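You operate a simulated robot arm through the tools that you are given. There is no shell and no other tool. Be economical: measure what you need, move in short steps, check, and stop when the job is done.

Carry out the task below with a simulated two-armed robot. There is one attempt and no reset: what you move stays moved.

## Task
Start the feed, let the air out and fill the pan into the green.
Fine: hold the white button till the clear tube is full, open the yellow lever, then close it and switch the feed off.

The check looks at the end state, three seconds after you hand in, the way a careful person would. Anything else that was tipped, shoved, dropped, spilled or broken makes it a failure.

## Robot
Two 7-joint arms with two-finger parallel grippers on one trunk, on a base that drives. Base frame: it is fixed to the floor where the robot stands at the start and does not move with it; the origin is under the middle of the robot, x ahead of it, y to its left, z up. Readings come in m, degrees, newtons and seconds.
The left shoulder is at the start at [0.02, 0.138, 1.207], the right one opposite. Places, roughly: clear tube by the pan [0.8, -0.1, 1]; feed selector [0.5, 0, 0.7]; pan [0.9, -0.3, 0.9]; white button by the filter pot [0.7, 0, 0.9]; yellow lever by the pan [0.4, -0.2, 0.7]. Payload 1.57 kg a hand.
The tool frame of a hand sits at the grasp point between the pads (the TCP): z along the fingers, y along the line on which they close. The tips reach 0.03 m beyond it. The gripper opens to 0.08 m. The fingers are 0.017 m wide and 0.012 m thick; the gripper's body (0.04 by 0.082 m) begins 0.08 m behind the TCP.
Orientation is told as [roll, pitch, yaw] about the base's x, y, z axes, in that order, counted from this pose: with the fingers straight down and closing along the base's y, the tool's x points along the base's -x, its y along +y and its z along -z.

## Interface
- The arms move only by the tool move_arm. It takes "left_rows", "right_rows" or both (then of equal length, played together; a hand with none holds still); each is a list of rows, each a list of 7 numbers: the turn, a rotation vector about the tool's x, y, z in degrees, then the shift along the tool's x, y, z in m, then the closure in counts, from 0 (fully open) to 255 (shut). In form: [[wx, wy, wz, x, y, z, hand], ...]. A call has 1 to 8 rows; each row is the pose to reach, as a shift and turn from the pose commanded when the call began, along the tool's axes at that moment. Each row takes 0.2 s and may step no farther than 0.05 m and 8.6 degrees from the row before; otherwise, or with a gripper value out of range, the whole call is refused. Where a pose cannot be reached the arm comes as near as it can. A force on the tool above 40 N (or 10 N above the force at the start of the call, whichever is more), or a blocked arm, ends the call early, and 0.2 s more pass. The fingers move at their own pace (about 0.045 m/s each) and stop on an object; they squeeze with about 43 N. The grip force told is the motor's: it shows also when the fingers shut on nothing. Time passes only in rows, and 0.2 s behind the last, so rows that repeat a pose let the fingers close. It gives the time, the measured TCP pose, the force on the tool (base axes), the opening and the grip force at its end, in the units of the frame above (readings bear some noise), with the torque about the TCP (base axes, N m) and any sound that the robot's microphone picked up.
- Cameras (640 x 400 px; columns grow to the right, rows downward): "scene" is now at [0.1913, -0.0072, 1.1086]; the picture's right is [-0.08, -1.00, 0.00], its down [-0.39, 0.03, -0.92] and it looks along [0.92, -0.07, -0.39] (base axes); focal length 214 px, centre (320, 200). "left" rides on the left gripper at [0.072, 0.007, -0.122] in its tool frame; the picture's right is [-0.09, 1.00, 0.00], its down [-0.84, -0.08, -0.54] and it looks along [-0.54, -0.05, 0.84] (tool axes); focal length 238 px, centre (320, 200). "right" rides on the right gripper at [0.072, -0.007, -0.122] in its tool frame; the picture's right is [0.09, 1.00, 0.00], its down [-0.84, 0.08, -0.54] and it looks along [-0.54, 0.05, 0.84] (tool axes); focal length 238 px, centre (320, 200). There is no depth. A picture from a camera that has moved, and an enlarged one, comes with that camera's place and axes in the base frame and with its lens.
- snapshot(camera): a new picture of that camera. No time passes.
- lift_body(by): slides the trunk up (or, below 0, down) by that many m; the arms and the scene camera ride with it, the base frame stays. It gives what a move gives, with no picture.
- base_move(legs): drives the robot by 1 to 6 legs, each [ahead, left, turn to the left] in m, m and degrees, along the robot's own axes; the way and the turn of a leg run together, so that a leg with both is an arc; at most 1.5 m and 180 degrees a leg. The arms and the cameras ride along, it lands a little off, and it stops where it bumps. It gives what a move gives.
- head_to(pan, tilt): turns the head with the scene camera to pan (to the left, within 60 degrees either way) and tilt (down, from -29 to 69), counted from straight ahead of the robot. It gives what a move gives.
- close_up(camera, box): a new picture of the part [left, top, right, bottom] of that camera's present view, enlarged. No time passes.
- sign_off(): hands the job in; it is judged then, once.

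Work in short steps. Places have to be worked out from the pictures, the camera data and where the tool is seen: move nearer, look again, correct. Check each grasp and each placing, and mend what went wrong. You have 120 turns and 92 pictures in all, those below and enlarged ones among them. Open the grippers and draw the arms clear of the work before you hand the job in, unless the task says otherwise; then end with one line.

The tools are called after ">>>" as name(argument=value, ...) on one line, values as JSON. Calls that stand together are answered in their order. move_arm: Moves the arms, as the interface text tells. Its arguments: {"type":"object","properties":{"left_rows":{"type":"array"},"right_rows":{"type":"array"}},"required":[]} The other tools are called the same way: lift_body (by) slides the trunk up or down; base_move (legs) drives the base; head_to (pan, tilt) turns the head that bears the scene camera; snapshot (camera) takes a picture; close_up (camera, box) takes an enlarged picture of a part of a camera's view; sign_off () hands the job in.

At the start:

```text
clock: 0.0
left_ee_pos: [0.3443, 0.1242, 1.0527]
left_orientation: [-0.3, 33.4, 0.4]
left_ft_force: [0.4, -0.5, 0.1]
left_wrist_torque: [0.01, 0.0, -0.04]
left_opening: 0.0799
left_finger_force: 0.1
right_ee_pos: [0.3946, -0.2465, 1.0621]
right_orientation: [-0.1, 21.0, -0.4]
right_ft_force: [-0.1, 0.1, 0.7]
right_wrist_torque: [0.0, 0.02, 0.01]
right_opening: 0.0801
right_finger_force: 0.1
trunk travel left (down, up): [-0.582, 0.658]
robot x, y, heading: [-0.0007, -0.0009, -0.0]
head pan, tilt: [-4.6, 23.2]
```

scene: 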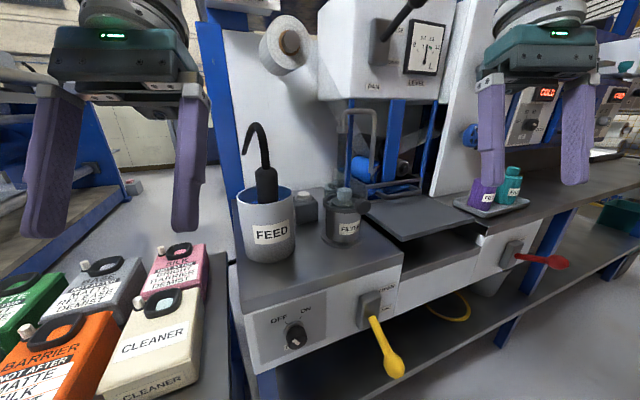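
right: 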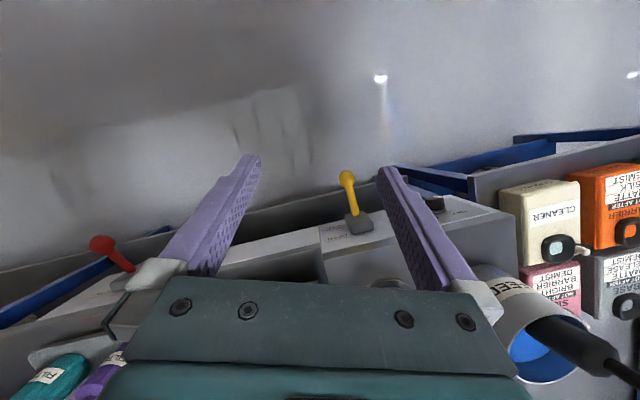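
left: 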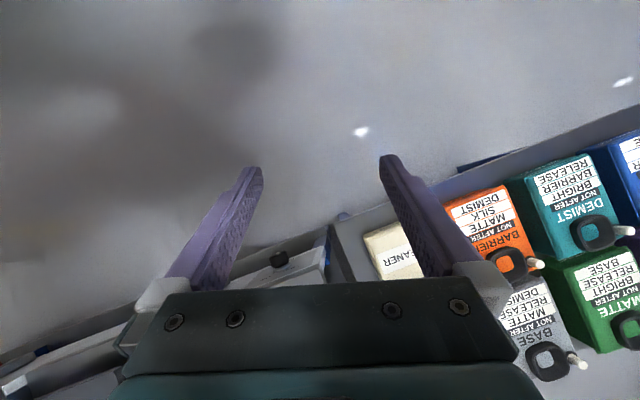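

The scene shows a feed selector knob at front, a yellow lever right of it, the filter pot on top, and a gauge. I enlarge the parts to read them.

>>> close_up(camera="scene", box=[230, 270, 430, 395])

>>> close_up(camera="scene", box=[230, 110, 480, 266])

>>> close_up(camera="scene", box=[310, 0, 470, 100])

```text
3.20 times, centred on (330, 332) of scene
camera zoom: at [0.1913, -0.0072, 1.1086], right [-0.08, -1.0, 0.0], down [-0.39, 0.03, -0.92], along [0.92, -0.07, -0.39], focal length 686 px, centre (288, -224)
```

zoom: 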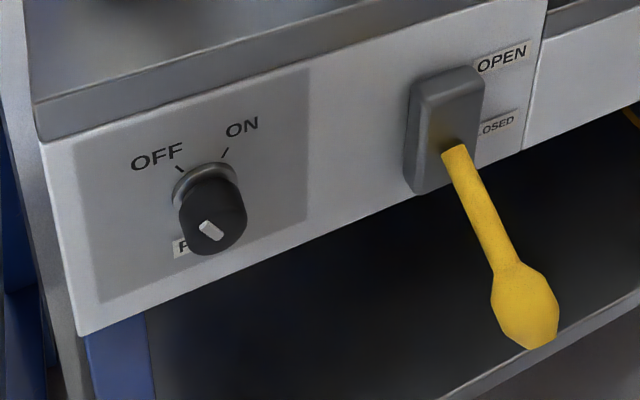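

```text
2.56 times, centred on (355, 188) of scene
camera zoom: at [0.1913, -0.0072, 1.1086], right [-0.08, -1.0, 0.0], down [-0.39, 0.03, -0.92], along [0.92, -0.07, -0.39], focal length 549 px, centre (230, 231)
```

zoom: 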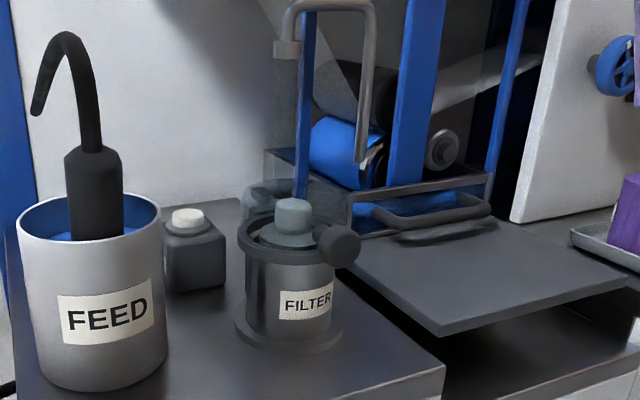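

```text
4.00 times, centred on (390, 50) of scene
camera zoom: at [0.1913, -0.0072, 1.1086], right [-0.08, -1.0, 0.0], down [-0.39, 0.03, -0.92], along [0.92, -0.07, -0.39], focal length 858 px, centre (40, 800)
```

zoom: 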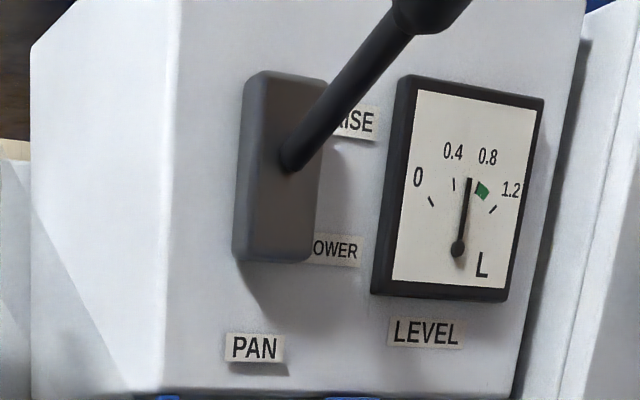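

The knob seems to point at OFF, the lever to CLOSED, and the gauge reads about 0.6 with green around 0.8. I take right-camera views for triangulating.

>>> close_up(camera="right", box=[300, 150, 500, 275])

>>> close_up(camera="scene", box=[270, 310, 334, 350])

>>> close_up(camera="left", box=[200, 200, 400, 325])

```text
3.20 times, centred on (400, 212) of right
camera zoom: at [0.372, -0.2533, 1.2012], right [-0.08, 1.0, 0.03], down [0.98, 0.07, 0.21], along [0.2, 0.05, -0.98], focal length 763 px, centre (64, 160)
```

zoom: 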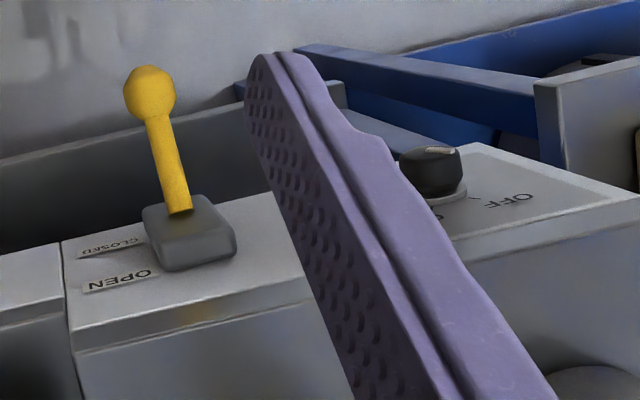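

```text
10.00 times, centred on (302, 330) of scene
camera zoom: at [0.1913, -0.0072, 1.1086], right [-0.08, -1.0, 0.0], down [-0.39, 0.03, -0.92], along [0.92, -0.07, -0.39], focal length 2145 px, centre (500, -1100)
```

zoom: 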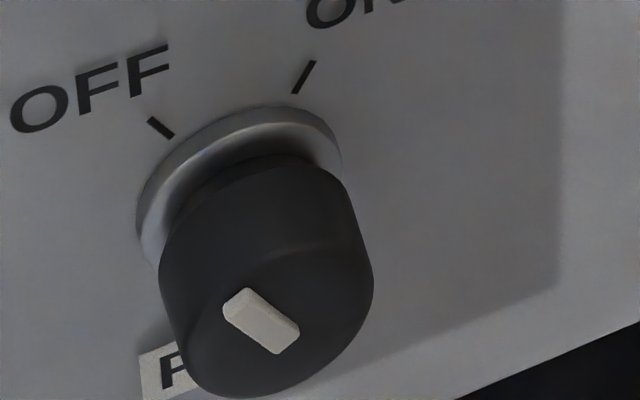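

```text
3.20 times, centred on (300, 262) of left
camera zoom: at [0.3522, 0.131, 1.1934], right [0.07, 1.0, -0.05], down [1.0, -0.07, -0.01], along [-0.01, -0.05, -1.0], focal length 763 px, centre (384, 0)
```

zoom: 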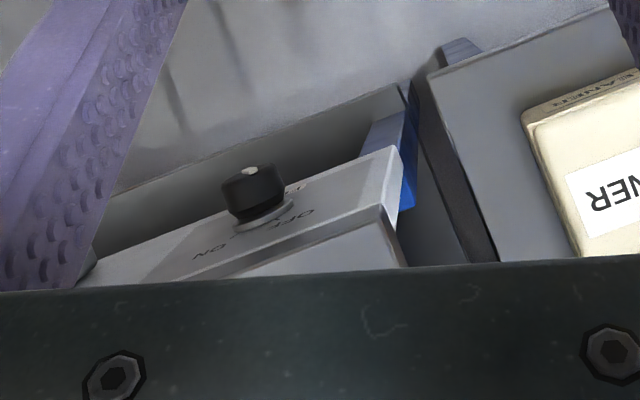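

Triangulation puts the knob face at about (0.448, 0.017, 0.727), the lever ball at (0.428, -0.167, 0.67) with its pivot at (0.504, -0.144, 0.704), and the bench yawed about 15°. I turn the robot 15° left to square up, then shift right 0.18 m along the bench.

>>> base_move(legs=[[0, 0, 15], [0, -0.18, 0]])

>>> head_to(pan=0, tilt=30)

>>> snapshot(camera="scene")

>>> snapshot(camera="left")

```text
clock: 2.4
left_ee_pos: [0.3475, 0.0349, 1.0522]
left_orientation: [-0.1, 33.5, 15.4]
left_ft_force: [0.1, -0.4, 0.1]
left_wrist_torque: [-0.01, 0.04, 0.01]
left_opening: 0.08
left_finger_force: 0.1
right_ee_pos: [0.4904, -0.3077, 1.0612]
right_orientation: [-0.1, 21.1, 14.5]
right_ft_force: [0.0, -0.1, -0.5]
right_wrist_torque: [0.02, -0.01, 0.02]
right_opening: 0.0799
right_finger_force: 0.0
trunk travel left (down, up): [-0.582, 0.658]
robot x, y, heading: [0.0471, -0.1741, 15.2]
head pan, tilt: [-4.6, 23.2]
```

```text
clock: 3.1
left_ee_pos: [0.3483, 0.0352, 1.0527]
left_orientation: [-0.1, 33.5, 15.4]
left_ft_force: [-0.2, 0.1, 0.1]
left_wrist_torque: [0.0, 0.01, 0.0]
left_opening: 0.0801
left_finger_force: 0.0
right_ee_pos: [0.4902, -0.3082, 1.0602]
right_orientation: [0.0, 21.1, 14.5]
right_ft_force: [0.2, -0.4, 0.1]
right_wrist_torque: [0.0, -0.02, -0.02]
right_opening: 0.0801
right_finger_force: 0.0
trunk travel left (down, up): [-0.582, 0.658]
robot x, y, heading: [0.0442, -0.1708, 14.9]
head pan, tilt: [0.0, 30.0]
```

```text
82 pictures are left
camera scene: at [0.229, -0.1231, 1.0978], right [0.26, -0.97, 0.0], down [-0.48, -0.13, -0.87], along [0.84, 0.22, -0.5], focal length 214 px, centre (320, 200)
```

scene: 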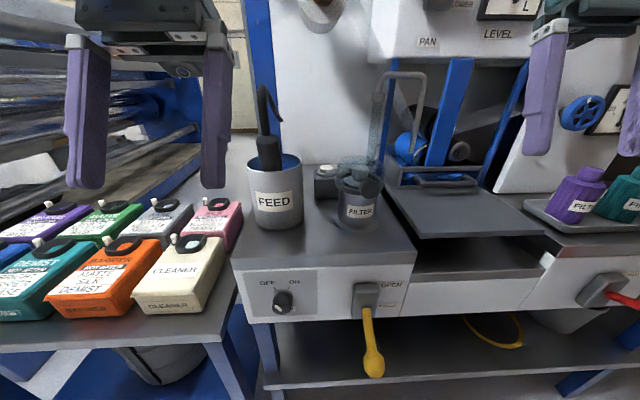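

```text
81 pictures are left
camera left: at [0.3525, 0.0452, 1.1925], right [-0.19, 0.98, -0.05], down [0.98, 0.19, -0.01], along [0.0, -0.05, -1.0], focal length 238 px, centre (320, 200)
```

left: 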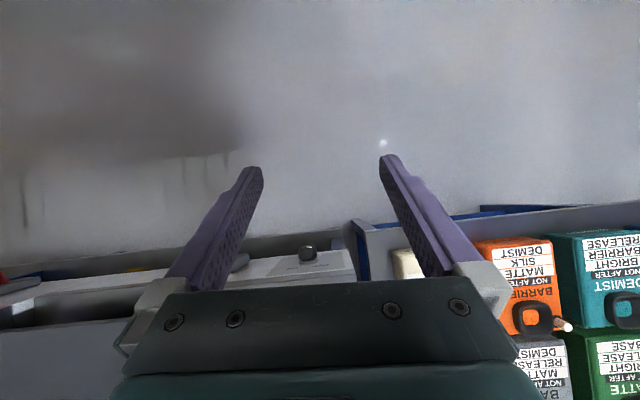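

The bench now looks roughly square. I zoom in to refine the yaw and the positions of knob, button and tube.

>>> close_up(camera="scene", box=[225, 225, 425, 350])

>>> close_up(camera="scene", box=[240, 60, 464, 200])

```text
3.20 times, centred on (325, 288) of scene
camera zoom: at [0.229, -0.1231, 1.0978], right [0.26, -0.97, 0.0], down [-0.48, -0.13, -0.87], along [0.84, 0.22, -0.5], focal length 686 px, centre (304, -80)
```

zoom: 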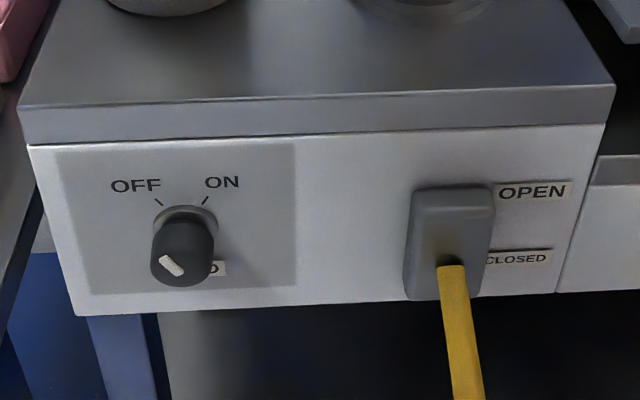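

```text
2.86 times, centred on (352, 130) of scene
camera zoom: at [0.229, -0.1231, 1.0978], right [0.26, -0.97, 0.0], down [-0.48, -0.13, -0.87], along [0.84, 0.22, -0.5], focal length 613 px, centre (229, 400)
```

zoom: 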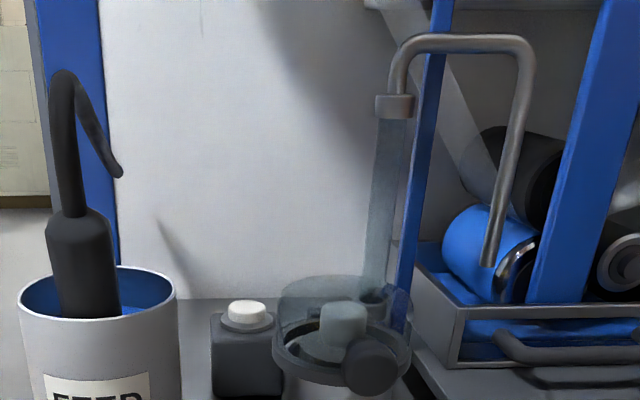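

Refined: bench yaw is about 17.4°, the button top is at about (0.754, -0.003, 0.887), and the knob face is at about (0.447, 0.014, 0.727). I turn the base 2.5° more, then start pitching the left hand forward while lowering it.

>>> base_move(legs=[[0, 0, 2.5]])

>>> move_arm(left_rows=[[0, -8.5, 0, -0.01, -0.004, 0.016, 0], [0, -17, 0, -0.02, -0.008, 0.032, 0], [0, -25.5, 0, -0.03, -0.012, 0.048, 0], [0, -34, 0, -0.04, -0.016, 0.064, 0], [0, -42.5, 0, -0.05, -0.02, 0.08, 0], [0, -51, 0, -0.06, -0.024, 0.096, 0], [0, -59.5, 0, -0.07, -0.028, 0.112, 0], [0, -68, 0, -0.08, -0.032, 0.128, 0]])

```text
clock: 3.9
left_ee_pos: [0.3371, 0.049, 1.0526]
left_orientation: [0.0, 33.5, 17.9]
left_ft_force: [-0.7, 0.4, 0.2]
left_wrist_torque: [-0.02, 0.01, 0.02]
left_opening: 0.0798
left_finger_force: 0.1
right_ee_pos: [0.4964, -0.2898, 1.0603]
right_orientation: [0.0, 21.2, 17.0]
right_ft_force: [0.4, -0.1, 0.0]
right_wrist_torque: [-0.01, 0.02, 0.01]
right_opening: 0.0799
right_finger_force: 0.1
trunk travel left (down, up): [-0.582, 0.658]
robot x, y, heading: [0.0431, -0.1751, 17.5]
head pan, tilt: [0.0, 30.0]
```

```text
clock: 5.7
left_ee_pos: [0.3432, 0.0169, 0.9017]
left_orientation: [-0.2, -34.5, 17.9]
left_ft_force: [0.2, -0.2, 0.8]
left_wrist_torque: [0.01, 0.02, -0.01]
left_opening: 0.0798
left_finger_force: 0.1
right_ee_pos: [0.4958, -0.2893, 1.0608]
right_orientation: [-0.1, 21.2, 17.0]
right_ft_force: [-0.4, -0.1, 0.3]
right_wrist_torque: [-0.03, 0.02, 0.0]
right_opening: 0.08
right_finger_force: 0.1
trunk travel left (down, up): [-0.582, 0.658]
robot x, y, heading: [0.0485, -0.1725, 17.5]
head pan, tilt: [0.0, 30.0]
```

The hand is now at pitch -34.5°. I finish pitching to horizontal and go to a pre-grasp about 7 cm in front of the knob.

>>> move_arm(left_rows=[[0, -7.93, 0, 0.011, -0.005, 0.023, 0], [0, -15.86, 0, 0.022, -0.01, 0.046, 0], [0, -23.8, 0, 0.033, -0.015, 0.069, 0], [0, -31.7, 0, 0.044, -0.02, 0.092, 0], [0, -39.6, 0, 0.055, -0.025, 0.115, 0], [0, -47.6, 0, 0.066, -0.03, 0.138, 0], [0, -55.5, 0, 0.076, -0.034, 0.16, 0]])

>>> head_to(pan=0, tilt=45)

>>> snapshot(camera="scene")

>>> snapshot(camera="left")

```text
clock: 7.3
left_ee_pos: [0.3676, 0.0018, 0.7739]
left_orientation: [-3.3, -87.5, 20.9]
left_ft_force: [-0.1, -0.5, 0.3]
left_wrist_torque: [0.0, -0.02, 0.02]
left_opening: 0.0799
left_finger_force: 0.0
left hand out of reach, approached as far as the arm can: row 6, 7
right_ee_pos: [0.4966, -0.2882, 1.0603]
right_orientation: [0.0, 21.3, 16.9]
right_ft_force: [0.0, -0.2, -0.5]
right_wrist_torque: [0.03, 0.0, 0.0]
right_opening: 0.0799
right_finger_force: 0.0
trunk travel left (down, up): [-0.582, 0.658]
robot x, y, heading: [0.0444, -0.1727, 17.3]
head pan, tilt: [0.0, 30.0]
```

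```text
clock: 8.0
left_ee_pos: [0.3669, 0.0022, 0.774]
left_orientation: [-1.3, -87.3, 19.2]
left_ft_force: [-0.9, -0.3, 0.1]
left_wrist_torque: [0.01, 0.01, 0.02]
left_opening: 0.0799
left_finger_force: 0.0
right_ee_pos: [0.4968, -0.2884, 1.0617]
right_orientation: [0.1, 21.2, 16.9]
right_ft_force: [0.6, -0.1, -0.1]
right_wrist_torque: [0.02, -0.02, -0.01]
right_opening: 0.08
right_finger_force: 0.0
trunk travel left (down, up): [-0.582, 0.658]
robot x, y, heading: [0.0449, -0.1763, 17.4]
head pan, tilt: [0.0, 45.0]
```

```text
78 pictures are left
camera scene: at [0.218, -0.1178, 1.0752], right [0.3, -0.95, 0.0], down [-0.67, -0.21, -0.71], along [0.67, 0.21, -0.71], focal length 214 px, centre (320, 200)
```

scene: 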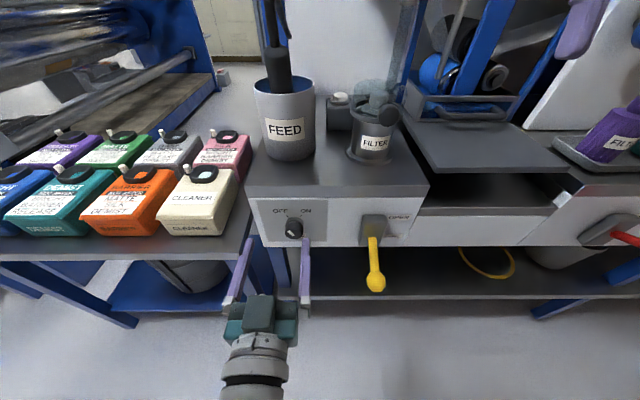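

```text
77 pictures are left
camera left: at [0.2462, -0.0298, 0.7073], right [-0.3, 0.95, 0.09], down [-0.45, -0.23, 0.86], along [0.84, 0.22, 0.5], focal length 238 px, centre (320, 200)
```

left: 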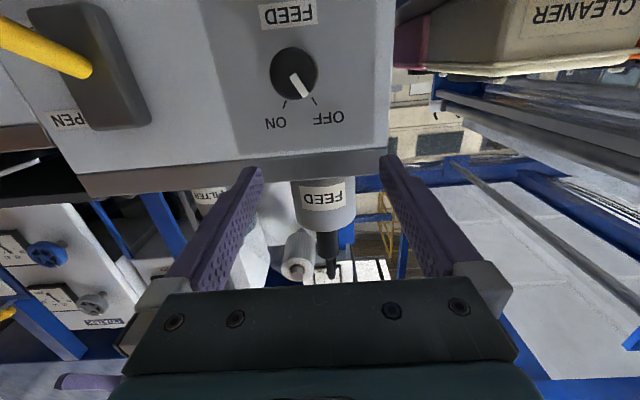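

The arm fell short in height, so I lower the trunk by 0.12 m. That brings z down to about 0.65, and I can bring the hand back up from there with margin.

>>> lift_body(by=-0.12)

>>> snapshot(camera="left")

```text
clock: 9.5
left_ee_pos: [0.3667, 0.0014, 0.6539]
left_orientation: [-0.9, -87.2, 18.8]
left_ft_force: [0.1, 0.2, -0.2]
left_wrist_torque: [-0.01, -0.02, 0.03]
left_opening: 0.0799
left_finger_force: 0.1
right_ee_pos: [0.4968, -0.2895, 0.9401]
right_orientation: [0.0, 21.2, 17.0]
right_ft_force: [-0.3, 0.0, -0.3]
right_wrist_torque: [0.01, 0.01, -0.03]
right_opening: 0.08
right_finger_force: 0.0
trunk travel left (down, up): [-0.462, 0.778]
robot x, y, heading: [0.0431, -0.1747, 17.5]
head pan, tilt: [0.0, 45.0]
```

```text
76 pictures are left
camera left: at [0.2463, -0.0296, 0.5874], right [-0.3, 0.95, 0.09], down [-0.45, -0.23, 0.86], along [0.84, 0.22, 0.5], focal length 238 px, centre (320, 200)
```

left: 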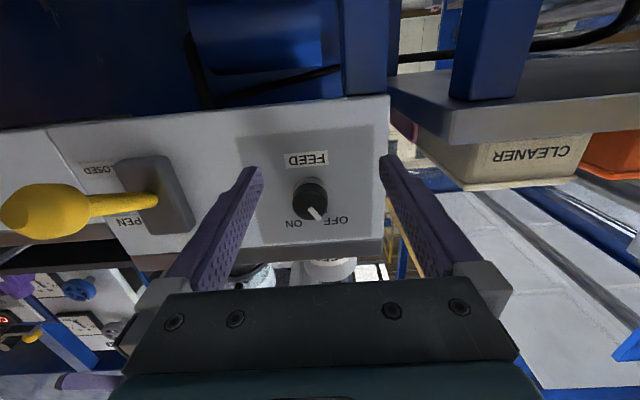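

The hand camera puts the knob at about (0.459, 0.017, 0.717). I raise and centre the hand, and approach 4 cm.

>>> move_arm(left_rows=[[0, -1.2, 0, -0.03, -0.007, 0, 0], [0, -2.5, 0, -0.062, -0.013, 0, 0], [0, -2.5, 0, -0.062, -0.013, 0.02, 0], [0, -2.5, 0, -0.062, -0.013, 0.04, 0]])

>>> snapshot(camera="left")

>>> snapshot(camera="scene")

```text
clock: 10.5
left_ee_pos: [0.4143, 0.0043, 0.7139]
left_orientation: [-9.8, -89.8, 27.6]
left_ft_force: [0.8, 0.6, -1.0]
left_wrist_torque: [-0.02, -0.02, 0.0]
left_opening: 0.08
left_finger_force: 0.1
right_ee_pos: [0.4973, -0.2889, 0.9406]
right_orientation: [0.0, 21.1, 17.0]
right_ft_force: [-0.1, -0.3, -0.4]
right_wrist_torque: [-0.01, 0.01, 0.02]
right_opening: 0.0799
right_finger_force: 0.0
trunk travel left (down, up): [-0.462, 0.778]
robot x, y, heading: [0.0463, -0.1734, 17.6]
head pan, tilt: [0.0, 45.0]
```

```text
75 pictures are left
camera left: at [0.2955, -0.0265, 0.6417], right [-0.31, 0.95, 0.09], down [-0.49, -0.24, 0.84], along [0.82, 0.21, 0.54], focal length 238 px, centre (320, 200)
```

left: 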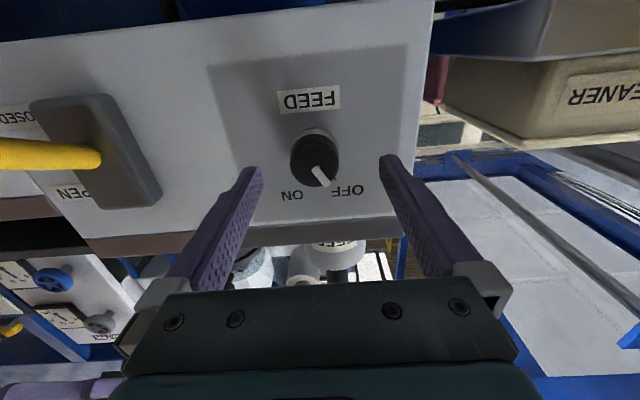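

```text
74 pictures are left
camera scene: at [0.2182, -0.1178, 0.9552], right [0.3, -0.95, 0.0], down [-0.67, -0.21, -0.71], along [0.67, 0.21, -0.71], focal length 214 px, centre (320, 200)
```

scene: 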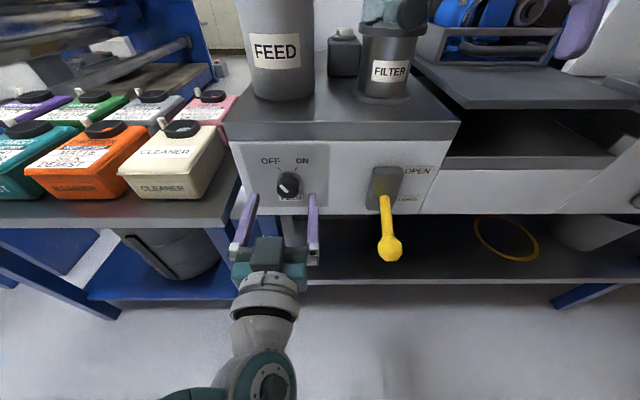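

The hand is well aligned, with the knob about 4.3 cm ahead and 3 mm to the right. I pre-rotate the hand -35°, approach 4 cm, and close.

>>> move_arm(left_rows=[[0, 0, -8, 0, -0.003, 0, 0], [0, 0, -16, 0, -0.003, 0, 0], [0, 0, -24, 0, -0.003, 0, 0], [0, 0, -32, 0, -0.003, 0, 0], [0, 0, -36, 0, -0.003, 0.014, 0], [0, 0, -36, 0, -0.003, 0.028, 0], [0, 0, -36, 0, -0.003, 0.04, 0]])

>>> snapshot(camera="left")

>>> close_up(camera="scene", box=[220, 130, 380, 230])

```text
clock: 12.1
left_ee_pos: [0.4512, 0.0114, 0.713]
left_orientation: [-89.6, -54.1, 107.5]
left_ft_force: [0.5, 0.7, 0.2]
left_wrist_torque: [0.0, -0.02, 0.01]
left_opening: 0.0799
left_finger_force: 0.0
right_ee_pos: [0.4963, -0.2888, 0.9405]
right_orientation: [-0.1, 21.1, 17.1]
right_ft_force: [-0.2, -0.2, 0.1]
right_wrist_torque: [0.02, 0.01, 0.01]
right_opening: 0.08
right_finger_force: 0.0
trunk travel left (down, up): [-0.462, 0.778]
robot x, y, heading: [0.045, -0.1738, 17.7]
head pan, tilt: [0.0, 45.0]
```

```text
73 pictures are left
camera left: at [0.3455, -0.0599, 0.6513], right [-0.27, 0.82, -0.51], down [-0.64, 0.24, 0.72], along [0.72, 0.52, 0.46], focal length 238 px, centre (320, 200)
```

left: 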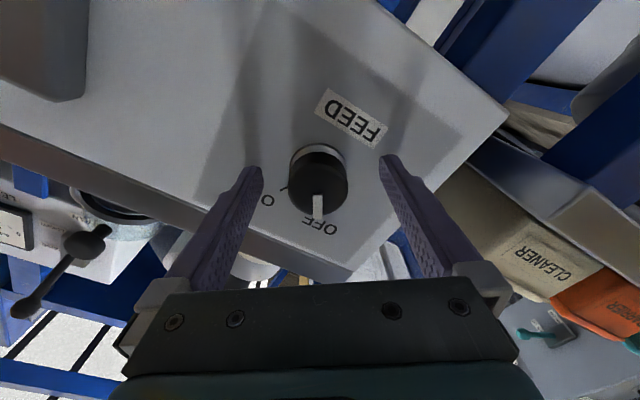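

```text
4.00 times, centred on (300, 180) of scene
camera zoom: at [0.2176, -0.1178, 0.9551], right [0.3, -0.95, 0.0], down [-0.67, -0.21, -0.71], along [0.67, 0.21, -0.71], focal length 858 px, centre (400, 280)
```

zoom: 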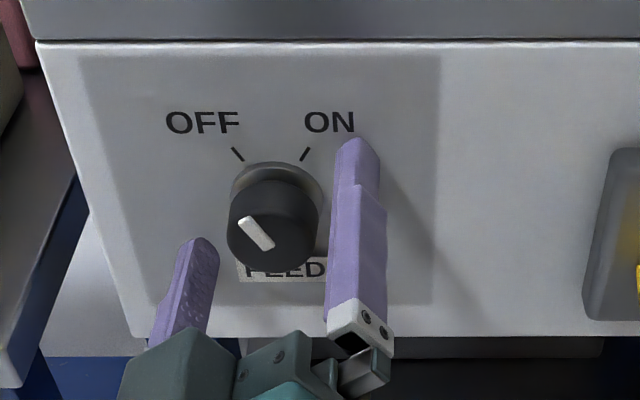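

The knob is centred between the fingers and its face is about 1 cm past the TCP. I advance 6 mm and close on it.

>>> move_arm(left_rows=[[0, 0, 0, 0, 0, 0.006, 0], [0, 0, 0, 0, 0, 0.007, 150], [0, 0, 0, 0, 0, 0.007, 255], [0, 0, 0, 0, 0, 0.007, 255], [0, 0, 0, 0, 0, 0.007, 255]])

>>> snapshot(camera="left")

```text
clock: 13.3
left_ee_pos: [0.4508, 0.0119, 0.7156]
left_orientation: [-89.5, -53.7, 107.2]
left_ft_force: [-17.8, -17.6, 16.6]
left_wrist_torque: [-0.13, 0.0, -0.62]
left_opening: 0.0373
left_finger_force: 25.2
left hand out of reach, approached as far as the arm can: row 1, 2, 3, 4, 5
right_ee_pos: [0.4942, -0.2919, 0.9395]
right_orientation: [0.0, 21.4, 16.9]
right_ft_force: [0.2, 0.0, -0.5]
right_wrist_torque: [-0.02, 0.0, 0.01]
right_opening: 0.0799
right_finger_force: 0.1
trunk travel left (down, up): [-0.462, 0.778]
robot x, y, heading: [0.0455, -0.172, 17.7]
head pan, tilt: [0.0, 45.0]
```

```text
71 pictures are left
camera left: at [0.3457, -0.0601, 0.6529], right [-0.26, 0.82, -0.51], down [-0.64, 0.25, 0.72], along [0.72, 0.52, 0.46], focal length 238 px, centre (320, 200)
```

left: 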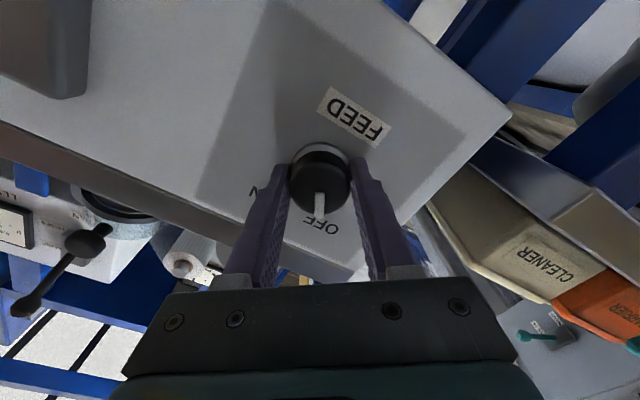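

The knob is held at an opening of 37 mm, with some side force and the arm near its reach limit. I relax slightly and turn it clockwise by 40°, then check.

>>> move_arm(left_rows=[[0, 0, 0, 0, -0.002, -0.006, 255], [0, 0, 8, 0, -0.002, -0.006, 255], [0, 0, 16, 0, -0.002, -0.006, 255], [0, 0, 24, 0, -0.002, -0.006, 255], [0, 0, 32, 0, -0.002, -0.006, 255], [0, 0, 40, 0, -0.002, -0.006, 255]])

>>> snapshot(camera="left")

>>> close_up(camera="scene", box=[220, 130, 380, 230])

```text
clock: 14.7
left_ee_pos: [0.4505, 0.0119, 0.7146]
left_orientation: [82.7, -86.2, -65.0]
left_ft_force: [15.4, -8.3, -23.9]
left_wrist_torque: [-0.03, 0.04, 0.46]
left_opening: 0.0374
left_finger_force: 43.7
right_ee_pos: [0.4984, -0.2915, 0.9411]
right_orientation: [-0.2, 21.2, 16.9]
right_ft_force: [-0.7, -0.2, -0.5]
right_wrist_torque: [0.0, -0.01, -0.03]
right_opening: 0.0801
right_finger_force: 0.1
trunk travel left (down, up): [-0.462, 0.778]
robot x, y, heading: [0.0456, -0.1713, 17.5]
head pan, tilt: [0.0, 45.0]
```

```text
70 pictures are left
camera left: at [0.3305, -0.0141, 0.6442], right [-0.3, 0.94, 0.16], down [-0.47, -0.29, 0.83], along [0.83, 0.18, 0.53], focal length 238 px, centre (320, 200)
```

left: 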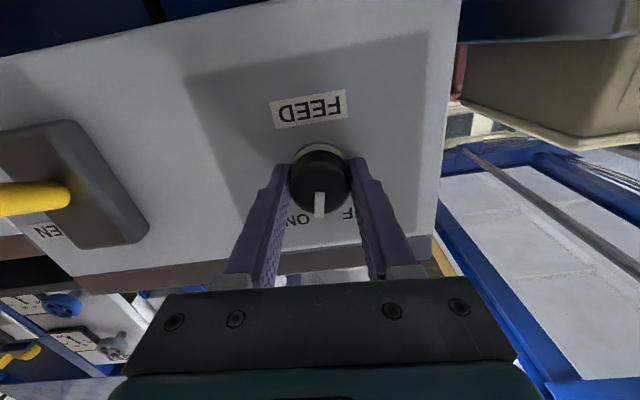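

```text
4.00 times, centred on (300, 180) of scene
camera zoom: at [0.2197, -0.1206, 0.9552], right [0.3, -0.95, 0.0], down [-0.67, -0.22, -0.71], along [0.68, 0.21, -0.71], focal length 858 px, centre (400, 280)
```

zoom: 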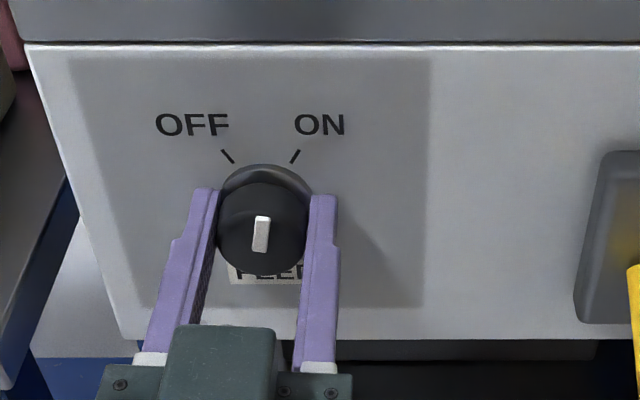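

It turned 40° with the mark now upright. I continue another 36° toward ON and relieve the downward force a bit.

>>> move_arm(left_rows=[[0, 0, 6, 0.001, 0, 0, 255], [0, 0, 13, 0.002, 0, 0, 255], [0, 0, 20, 0.002, 0, 0, 255], [0, 0, 27, 0.002, 0, 0, 255], [0, 0, 32, 0.002, 0, 0, 255], [0, 0, 36, 0.002, 0, 0, 255]])

>>> close_up(camera="scene", box=[220, 130, 380, 230])

```text
clock: 16.1
left_ee_pos: [0.4512, 0.0107, 0.7157]
left_orientation: [90.0, -50.2, -72.2]
left_ft_force: [4.4, -12.6, 1.5]
left_wrist_torque: [-0.46, -0.33, -0.24]
left_opening: 0.0371
left_finger_force: 43.2
right_ee_pos: [0.497, -0.2914, 0.9414]
right_orientation: [-0.2, 21.1, 17.0]
right_ft_force: [0.0, 0.3, -0.2]
right_wrist_torque: [-0.01, 0.0, 0.0]
right_opening: 0.0799
right_finger_force: 0.0
trunk travel left (down, up): [-0.462, 0.778]
robot x, y, heading: [0.0436, -0.1755, 17.5]
head pan, tilt: [0.0, 45.0]
```

```text
4.00 times, centred on (300, 180) of scene
camera zoom: at [0.2191, -0.1207, 0.9553], right [0.3, -0.95, 0.0], down [-0.67, -0.21, -0.71], along [0.68, 0.21, -0.71], focal length 858 px, centre (400, 280)
```

zoom: 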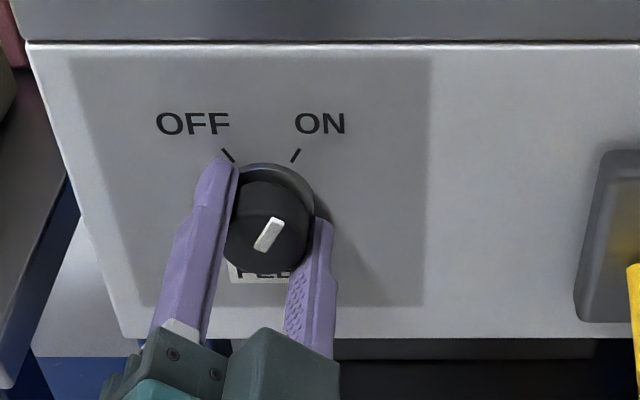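

The mark is parallel to the ON tick. I nudge 5° more to feel for the stop.

>>> move_arm(left_rows=[[0, 0, 3, 0, 0, 0, 255], [0, 0, 6, 0, 0, 0, 255], [0, 0, 6, 0, 0, 0, 255]])

>>> close_up(camera="scene", box=[260, 150, 324, 190])

```text
clock: 16.9
left_ee_pos: [0.451, 0.0117, 0.7151]
left_orientation: [89.7, -44.1, -71.9]
left_ft_force: [5.4, -11.9, 0.2]
left_wrist_torque: [-0.46, 0.13, 0.13]
left_opening: 0.0374
left_finger_force: 44.0
right_ee_pos: [0.4971, -0.2915, 0.9409]
right_orientation: [-0.1, 21.1, 17.0]
right_ft_force: [-0.5, -0.7, 0.2]
right_wrist_torque: [-0.01, 0.02, -0.01]
right_opening: 0.0798
right_finger_force: 0.1
trunk travel left (down, up): [-0.462, 0.778]
robot x, y, heading: [0.0417, -0.1727, 17.6]
head pan, tilt: [0.0, 45.0]
```

```text
10.00 times, centred on (292, 170) of scene
camera zoom: at [0.2191, -0.1205, 0.9552], right [0.3, -0.95, 0.0], down [-0.67, -0.21, -0.71], along [0.68, 0.21, -0.71], focal length 2145 px, centre (600, 500)
```

zoom: 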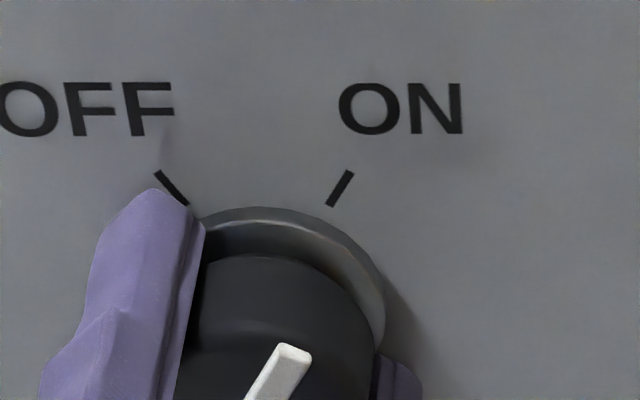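

The mark lines up with ON. I release and back the left hand off 7 cm.

>>> move_arm(left_rows=[[0, 0, 0, 0, 0, 0, 0], [0, 0, 0, 0, 0, 0, 0], [0, 0, 0, 0, 0, 0, 0], [0, 0, 0, 0, 0, -0.02, 0], [0, 0, 0, 0, 0, -0.045, 0], [0, 0, 0, 0, 0, -0.07, 0]])

>>> snapshot(camera="left")

>>> head_to(pan=0, tilt=15)

>>> snapshot(camera="scene")

```text
clock: 18.3
left_ee_pos: [0.3793, -0.0073, 0.7167]
left_orientation: [89.8, -44.0, -72.0]
left_ft_force: [-0.1, -0.2, 0.1]
left_wrist_torque: [-0.03, 0.0, 0.02]
left_opening: 0.0802
left_finger_force: 0.1
right_ee_pos: [0.4973, -0.2882, 0.9398]
right_orientation: [0.0, 21.3, 17.0]
right_ft_force: [-0.7, -1.1, -0.5]
right_wrist_torque: [0.01, 0.02, 0.0]
right_opening: 0.0802
right_finger_force: 0.0
trunk travel left (down, up): [-0.462, 0.778]
robot x, y, heading: [0.0461, -0.1704, 17.6]
head pan, tilt: [0.0, 45.0]
```

```text
66 pictures are left
camera left: at [0.2459, 0.01, 0.6703], right [-0.19, 0.6, 0.78], down [-0.31, -0.79, 0.53], along [0.93, -0.14, 0.34], focal length 238 px, centre (320, 200)
```

left: 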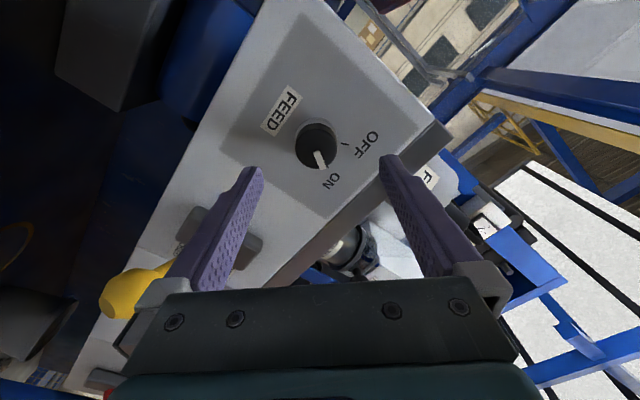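

```text
clock: 19.3
left_ee_pos: [0.38, -0.007, 0.7156]
left_orientation: [89.8, -44.0, -71.9]
left_ft_force: [0.3, 0.7, -0.5]
left_wrist_torque: [0.0, 0.0, 0.01]
left_opening: 0.08
left_finger_force: 0.1
right_ee_pos: [0.4964, -0.2886, 0.9405]
right_orientation: [0.0, 21.2, 17.0]
right_ft_force: [0.1, 0.3, 0.1]
right_wrist_torque: [0.0, 0.01, -0.03]
right_opening: 0.0801
right_finger_force: 0.0
trunk travel left (down, up): [-0.462, 0.778]
robot x, y, heading: [0.0469, -0.171, 17.6]
head pan, tilt: [0.0, 15.0]
```

```text
65 pictures are left
camera scene: at [0.2295, -0.1142, 1.0019], right [0.3, -0.95, 0.0], down [-0.25, -0.08, -0.97], along [0.92, 0.29, -0.26], focal length 214 px, centre (320, 200)
```

scene: 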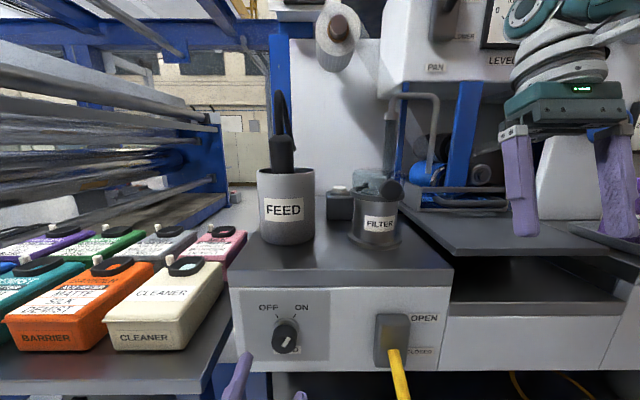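

Feed is ON. For the button I use the right hand, closed and pitched forward, so I rotate it in place while raising it slightly.

>>> move_arm(right_rows=[[0, -8.5, 0, 0.003, 0, -0.007, 100], [0, -17, 0, 0.006, 0, -0.014, 200], [0, -25.5, 0, 0.009, 0, -0.021, 255], [0, -34, 0, 0.012, 0, -0.028, 255], [0, -42.5, 0, 0.015, 0, -0.035, 255], [0, -51, 0, 0.018, 0, -0.042, 255], [0, -59.5, 0, 0.02, 0, -0.049, 255], [0, -68, 0, 0.0215, 0, -0.056, 255]])

>>> snapshot(camera="right")

>>> snapshot(camera="scene")

```text
clock: 21.3
left_ee_pos: [0.3809, -0.0063, 0.7159]
left_orientation: [89.8, -44.0, -71.9]
left_ft_force: [-0.2, -0.6, 0.1]
left_wrist_torque: [0.0, 0.03, 0.02]
left_opening: 0.0794
left_finger_force: 0.1
right_ee_pos: [0.4918, -0.2908, 0.9734]
right_orientation: [-1.2, -42.5, 18.1]
right_ft_force: [-0.4, -0.1, -0.1]
right_wrist_torque: [0.02, -0.02, -0.01]
right_opening: 0.0
right_finger_force: 21.8
trunk travel left (down, up): [-0.462, 0.778]
robot x, y, heading: [0.0482, -0.1753, 17.5]
head pan, tilt: [0.0, 15.0]
stopped in row 8 (right hand): the arm was blocked; the commanded pose is now the measured one
```

```text
64 pictures are left
camera right: at [0.3638, -0.3364, 1.0153], right [-0.36, 0.93, -0.08], down [0.21, 0.16, 0.96], along [0.91, 0.33, -0.26], focal length 238 px, centre (320, 200)
```

right: 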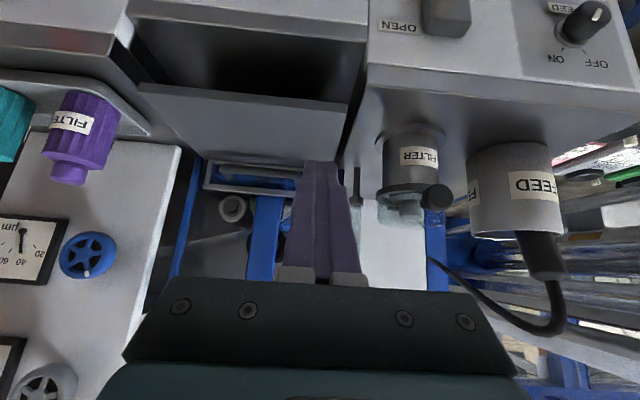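

```text
63 pictures are left
camera scene: at [0.2295, -0.1141, 1.002], right [0.3, -0.95, 0.0], down [-0.25, -0.08, -0.97], along [0.92, 0.29, -0.26], focal length 214 px, centre (320, 200)
```

scene: 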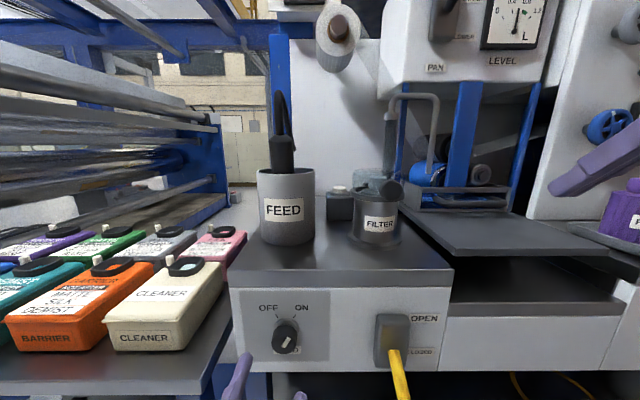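

The arm stopped from folding too tightly, with nothing hit. I now extend the right hand forward, left and up, toward a hover above the gap between tub and filter pot.

>>> move_arm(right_rows=[[0, 0, 0, -0.027, 0.019, 0.015, 255], [0, 0, 0, -0.054, 0.038, 0.03, 255], [0, 0, 0, -0.082, 0.056, 0.044, 255], [0, 0, 0, -0.109, 0.075, 0.059, 255], [0, 0, 0, -0.136, 0.094, 0.074, 255], [0, 0, 0, -0.163, 0.113, 0.089, 255], [0, 0, 0, -0.19, 0.131, 0.103, 255], [0, 0, 0, -0.217, 0.15, 0.118, 255]])

>>> snapshot(camera="right")

>>> snapshot(camera="scene")

```text
clock: 23.1
left_ee_pos: [0.3816, -0.0077, 0.7159]
left_orientation: [89.9, -44.1, -72.0]
left_ft_force: [-0.7, -0.1, 0.0]
left_wrist_torque: [0.01, 0.01, 0.01]
left_opening: 0.0801
left_finger_force: 0.1
right_ee_pos: [0.6556, -0.0938, 0.9806]
right_orientation: [-0.8, -40.1, 18.7]
right_ft_force: [-9.9, -7.8, 36.5]
right_wrist_torque: [-0.09, -0.12, -0.11]
right_opening: 0.0
right_finger_force: 21.3
right hand out of reach, approached as far as the arm can: row 8
trunk travel left (down, up): [-0.462, 0.778]
robot x, y, heading: [0.0442, -0.1726, 17.6]
head pan, tilt: [0.0, 15.0]
stopped in row 8 (right hand): the force on the tool passed its limit at 154 N (the readings are from after the stop); the commanded pose is now the measured one
```

```text
62 pictures are left
camera right: at [0.531, -0.1412, 1.028], right [-0.38, 0.92, -0.07], down [0.25, 0.17, 0.95], along [0.89, 0.34, -0.3], focal length 238 px, centre (320, 200)
```

right: 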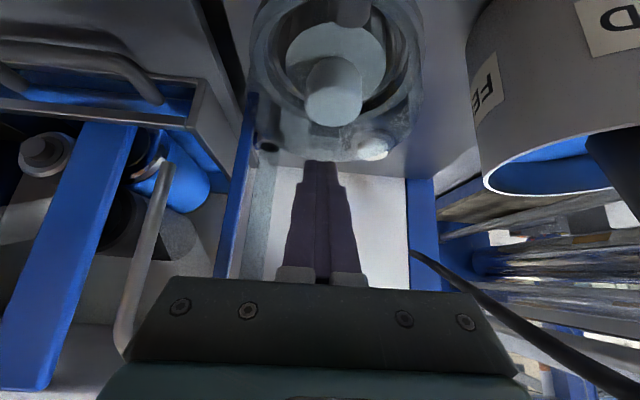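

```text
61 pictures are left
camera scene: at [0.2307, -0.1153, 1.0029], right [0.3, -0.95, 0.0], down [-0.24, -0.08, -0.97], along [0.92, 0.29, -0.26], focal length 214 px, centre (320, 200)
```

scene: 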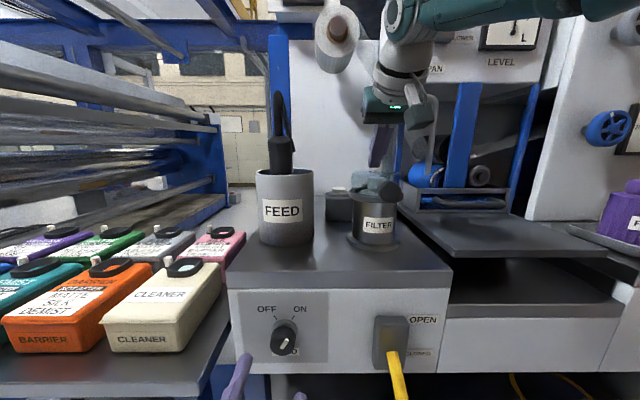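

The fingertips came down onto the filter pot's clear dome because the reach ran short. I lift straight up and back at once and inspect it.

>>> move_arm(right_rows=[[0, 0, 0, -0.008, 0, -0.01, 255], [0, 0, 0, -0.014, 0, -0.023, 255], [0, 0, 0, -0.02, 0, -0.04, 255], [0, 0, 0, -0.02, 0, -0.06, 255]])

>>> snapshot(camera="right")

>>> close_up(camera="scene", box=[250, 70, 474, 260])

```text
clock: 23.3
left_ee_pos: [0.3811, -0.0078, 0.7157]
left_orientation: [89.9, -44.0, -72.0]
left_ft_force: [-0.1, -0.4, -0.2]
left_wrist_torque: [0.0, 0.0, 0.0]
left_opening: 0.0797
left_finger_force: 0.0
right_ee_pos: [0.6566, -0.0923, 0.9804]
right_orientation: [-0.8, -40.5, 18.9]
right_ft_force: [-5.9, -7.6, 27.5]
right_wrist_torque: [-0.1, -0.13, -0.13]
right_opening: 0.0
right_finger_force: 21.2
trunk travel left (down, up): [-0.462, 0.778]
robot x, y, heading: [0.0457, -0.1705, 17.5]
head pan, tilt: [0.0, 15.0]
stopped in row 1 (right hand): the force on the tool passed its limit at 82 N (the readings are from after the stop); the commanded pose is now the measured one
```

```text
60 pictures are left
camera right: at [0.5318, -0.1412, 1.0267], right [-0.38, 0.92, -0.07], down [0.24, 0.17, 0.95], along [0.89, 0.35, -0.29], focal length 238 px, centre (320, 200)
```

right: 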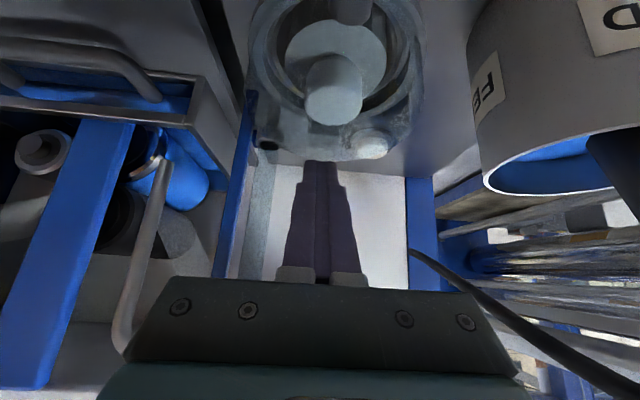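

```text
2.11 times, centred on (362, 165) of scene
camera zoom: at [0.2305, -0.1156, 1.0022], right [0.3, -0.95, 0.0], down [-0.24, -0.08, -0.97], along [0.92, 0.29, -0.26], focal length 452 px, centre (232, 274)
```

zoom: 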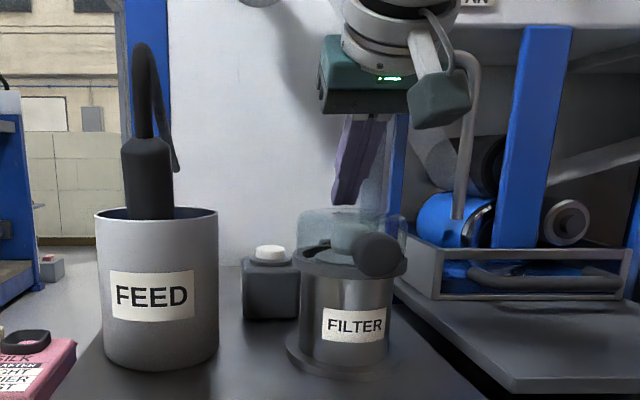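

The reading still shows an upward push of about 28 N, so the tip is resting on the dome. I lift the whole trunk, which raises the hand straight up regardless of arm reach.

>>> lift_body(by=0.06)

>>> close_up(camera="scene", box=[250, 70, 474, 260])

>>> snapshot(camera="right")

```text
clock: 24.3
left_ee_pos: [0.3792, -0.0073, 0.7754]
left_orientation: [89.8, -44.0, -71.9]
left_ft_force: [-0.7, 0.4, -0.5]
left_wrist_torque: [0.02, -0.01, -0.01]
left_opening: 0.0803
left_finger_force: 0.2
right_ee_pos: [0.6543, -0.0922, 1.0367]
right_orientation: [-0.4, -39.9, 18.7]
right_ft_force: [0.3, -0.5, 0.3]
right_wrist_torque: [0.0, -0.02, -0.02]
right_opening: 0.0
right_finger_force: 21.4
trunk travel left (down, up): [-0.522, 0.718]
robot x, y, heading: [0.05, -0.1737, 17.6]
head pan, tilt: [0.0, 15.0]
```

```text
2.11 times, centred on (362, 165) of scene
camera zoom: at [0.2286, -0.1147, 1.0619], right [0.3, -0.95, 0.0], down [-0.25, -0.08, -0.97], along [0.92, 0.29, -0.26], focal length 452 px, centre (232, 274)
```

zoom: 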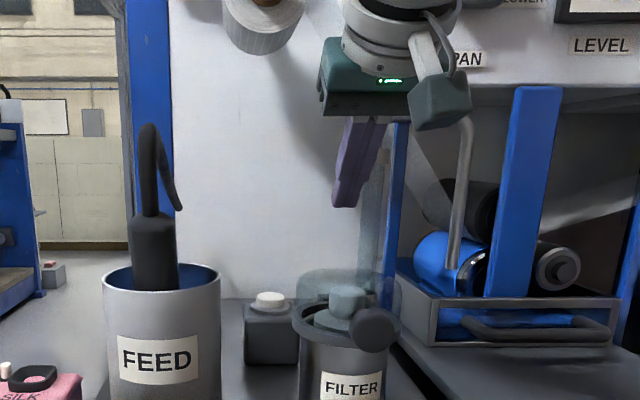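

```text
57 pictures are left
camera right: at [0.5294, -0.1406, 1.0848], right [-0.38, 0.92, -0.07], down [0.25, 0.17, 0.95], along [0.89, 0.34, -0.3], focal length 238 px, centre (320, 200)
```

right: 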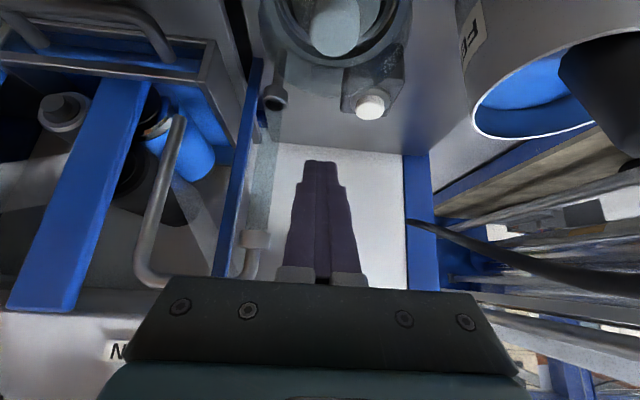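

The pot appears intact and unmoved. The button is at about (0.745, -0.001, 0.886), beyond reach from here, so I must drive closer. First I tuck the left hand back with fingers down and shift the right hand left over the gap.

>>> move_arm(left_rows=[[5.75, 5.56, 0, 0, 0, -0.01, 0], [11.5, 11.1, 0, 0, 0, -0.02, 0], [17.2, 16.7, 0, 0, 0, -0.03, 0], [23, 22.2, 0, 0, 0, -0.04, 0], [28.7, 27.8, 0, 0, 0, -0.05, 0], [34.5, 33.4, 0, 0, 0, -0.06, 0], [40.2, 38.9, 0, 0, 0, -0.07, 0]], right_rows=[[0, 0, 0, 0, 0.009, 0, 255], [0, 0, 0, 0, 0.018, 0, 255], [0, 0, 0, 0, 0.027, 0, 255], [0, 0, 0, 0, 0.036, 0, 255], [0, 0, 0, 0, 0.045, 0, 255], [0, 0, 0, 0, 0.054, 0, 255], [0, 0, 0, 0, 0.06, 0, 255]])

>>> head_to(pan=0, tilt=30)

>>> snapshot(camera="scene")

```text
clock: 25.9
left_ee_pos: [0.3121, -0.0281, 0.7753]
left_orientation: [25.7, -22.7, -33.4]
left_ft_force: [-0.8, 0.2, -0.5]
left_wrist_torque: [0.02, -0.01, 0.01]
left_opening: 0.08
left_finger_force: 0.0
right_ee_pos: [0.6266, -0.0503, 1.0307]
right_orientation: [-0.5, -39.2, 18.4]
right_ft_force: [0.3, -0.4, 0.3]
right_wrist_torque: [0.05, -0.01, -0.02]
right_opening: 0.0002
right_finger_force: 21.4
right hand out of reach, approached as far as the arm can: row 2, 3, 4, 5, 6, 7
trunk travel left (down, up): [-0.522, 0.718]
robot x, y, heading: [0.0482, -0.1799, 17.5]
head pan, tilt: [0.0, 15.0]
```

```text
clock: 26.7
left_ee_pos: [0.3117, -0.0291, 0.7743]
left_orientation: [25.8, -22.7, -33.5]
left_ft_force: [0.7, -0.7, 0.3]
left_wrist_torque: [-0.01, -0.02, -0.02]
left_opening: 0.0799
left_finger_force: 0.1
right_ee_pos: [0.6258, -0.0492, 1.0295]
right_orientation: [-0.5, -39.1, 18.6]
right_ft_force: [0.3, 0.6, 0.3]
right_wrist_torque: [0.02, -0.01, 0.02]
right_opening: 0.0
right_finger_force: 21.5
trunk travel left (down, up): [-0.522, 0.718]
robot x, y, heading: [0.0476, -0.1714, 17.4]
head pan, tilt: [0.0, 30.0]
```

```text
56 pictures are left
camera scene: at [0.2259, -0.1155, 1.0378], right [0.3, -0.95, 0.0], down [-0.48, -0.15, -0.87], along [0.83, 0.26, -0.5], focal length 214 px, centre (320, 200)
```

scene: 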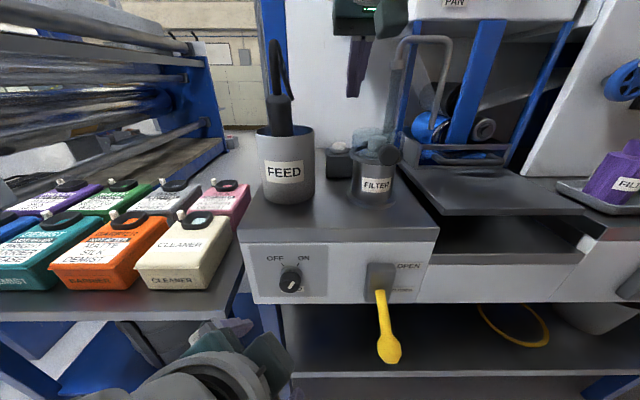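

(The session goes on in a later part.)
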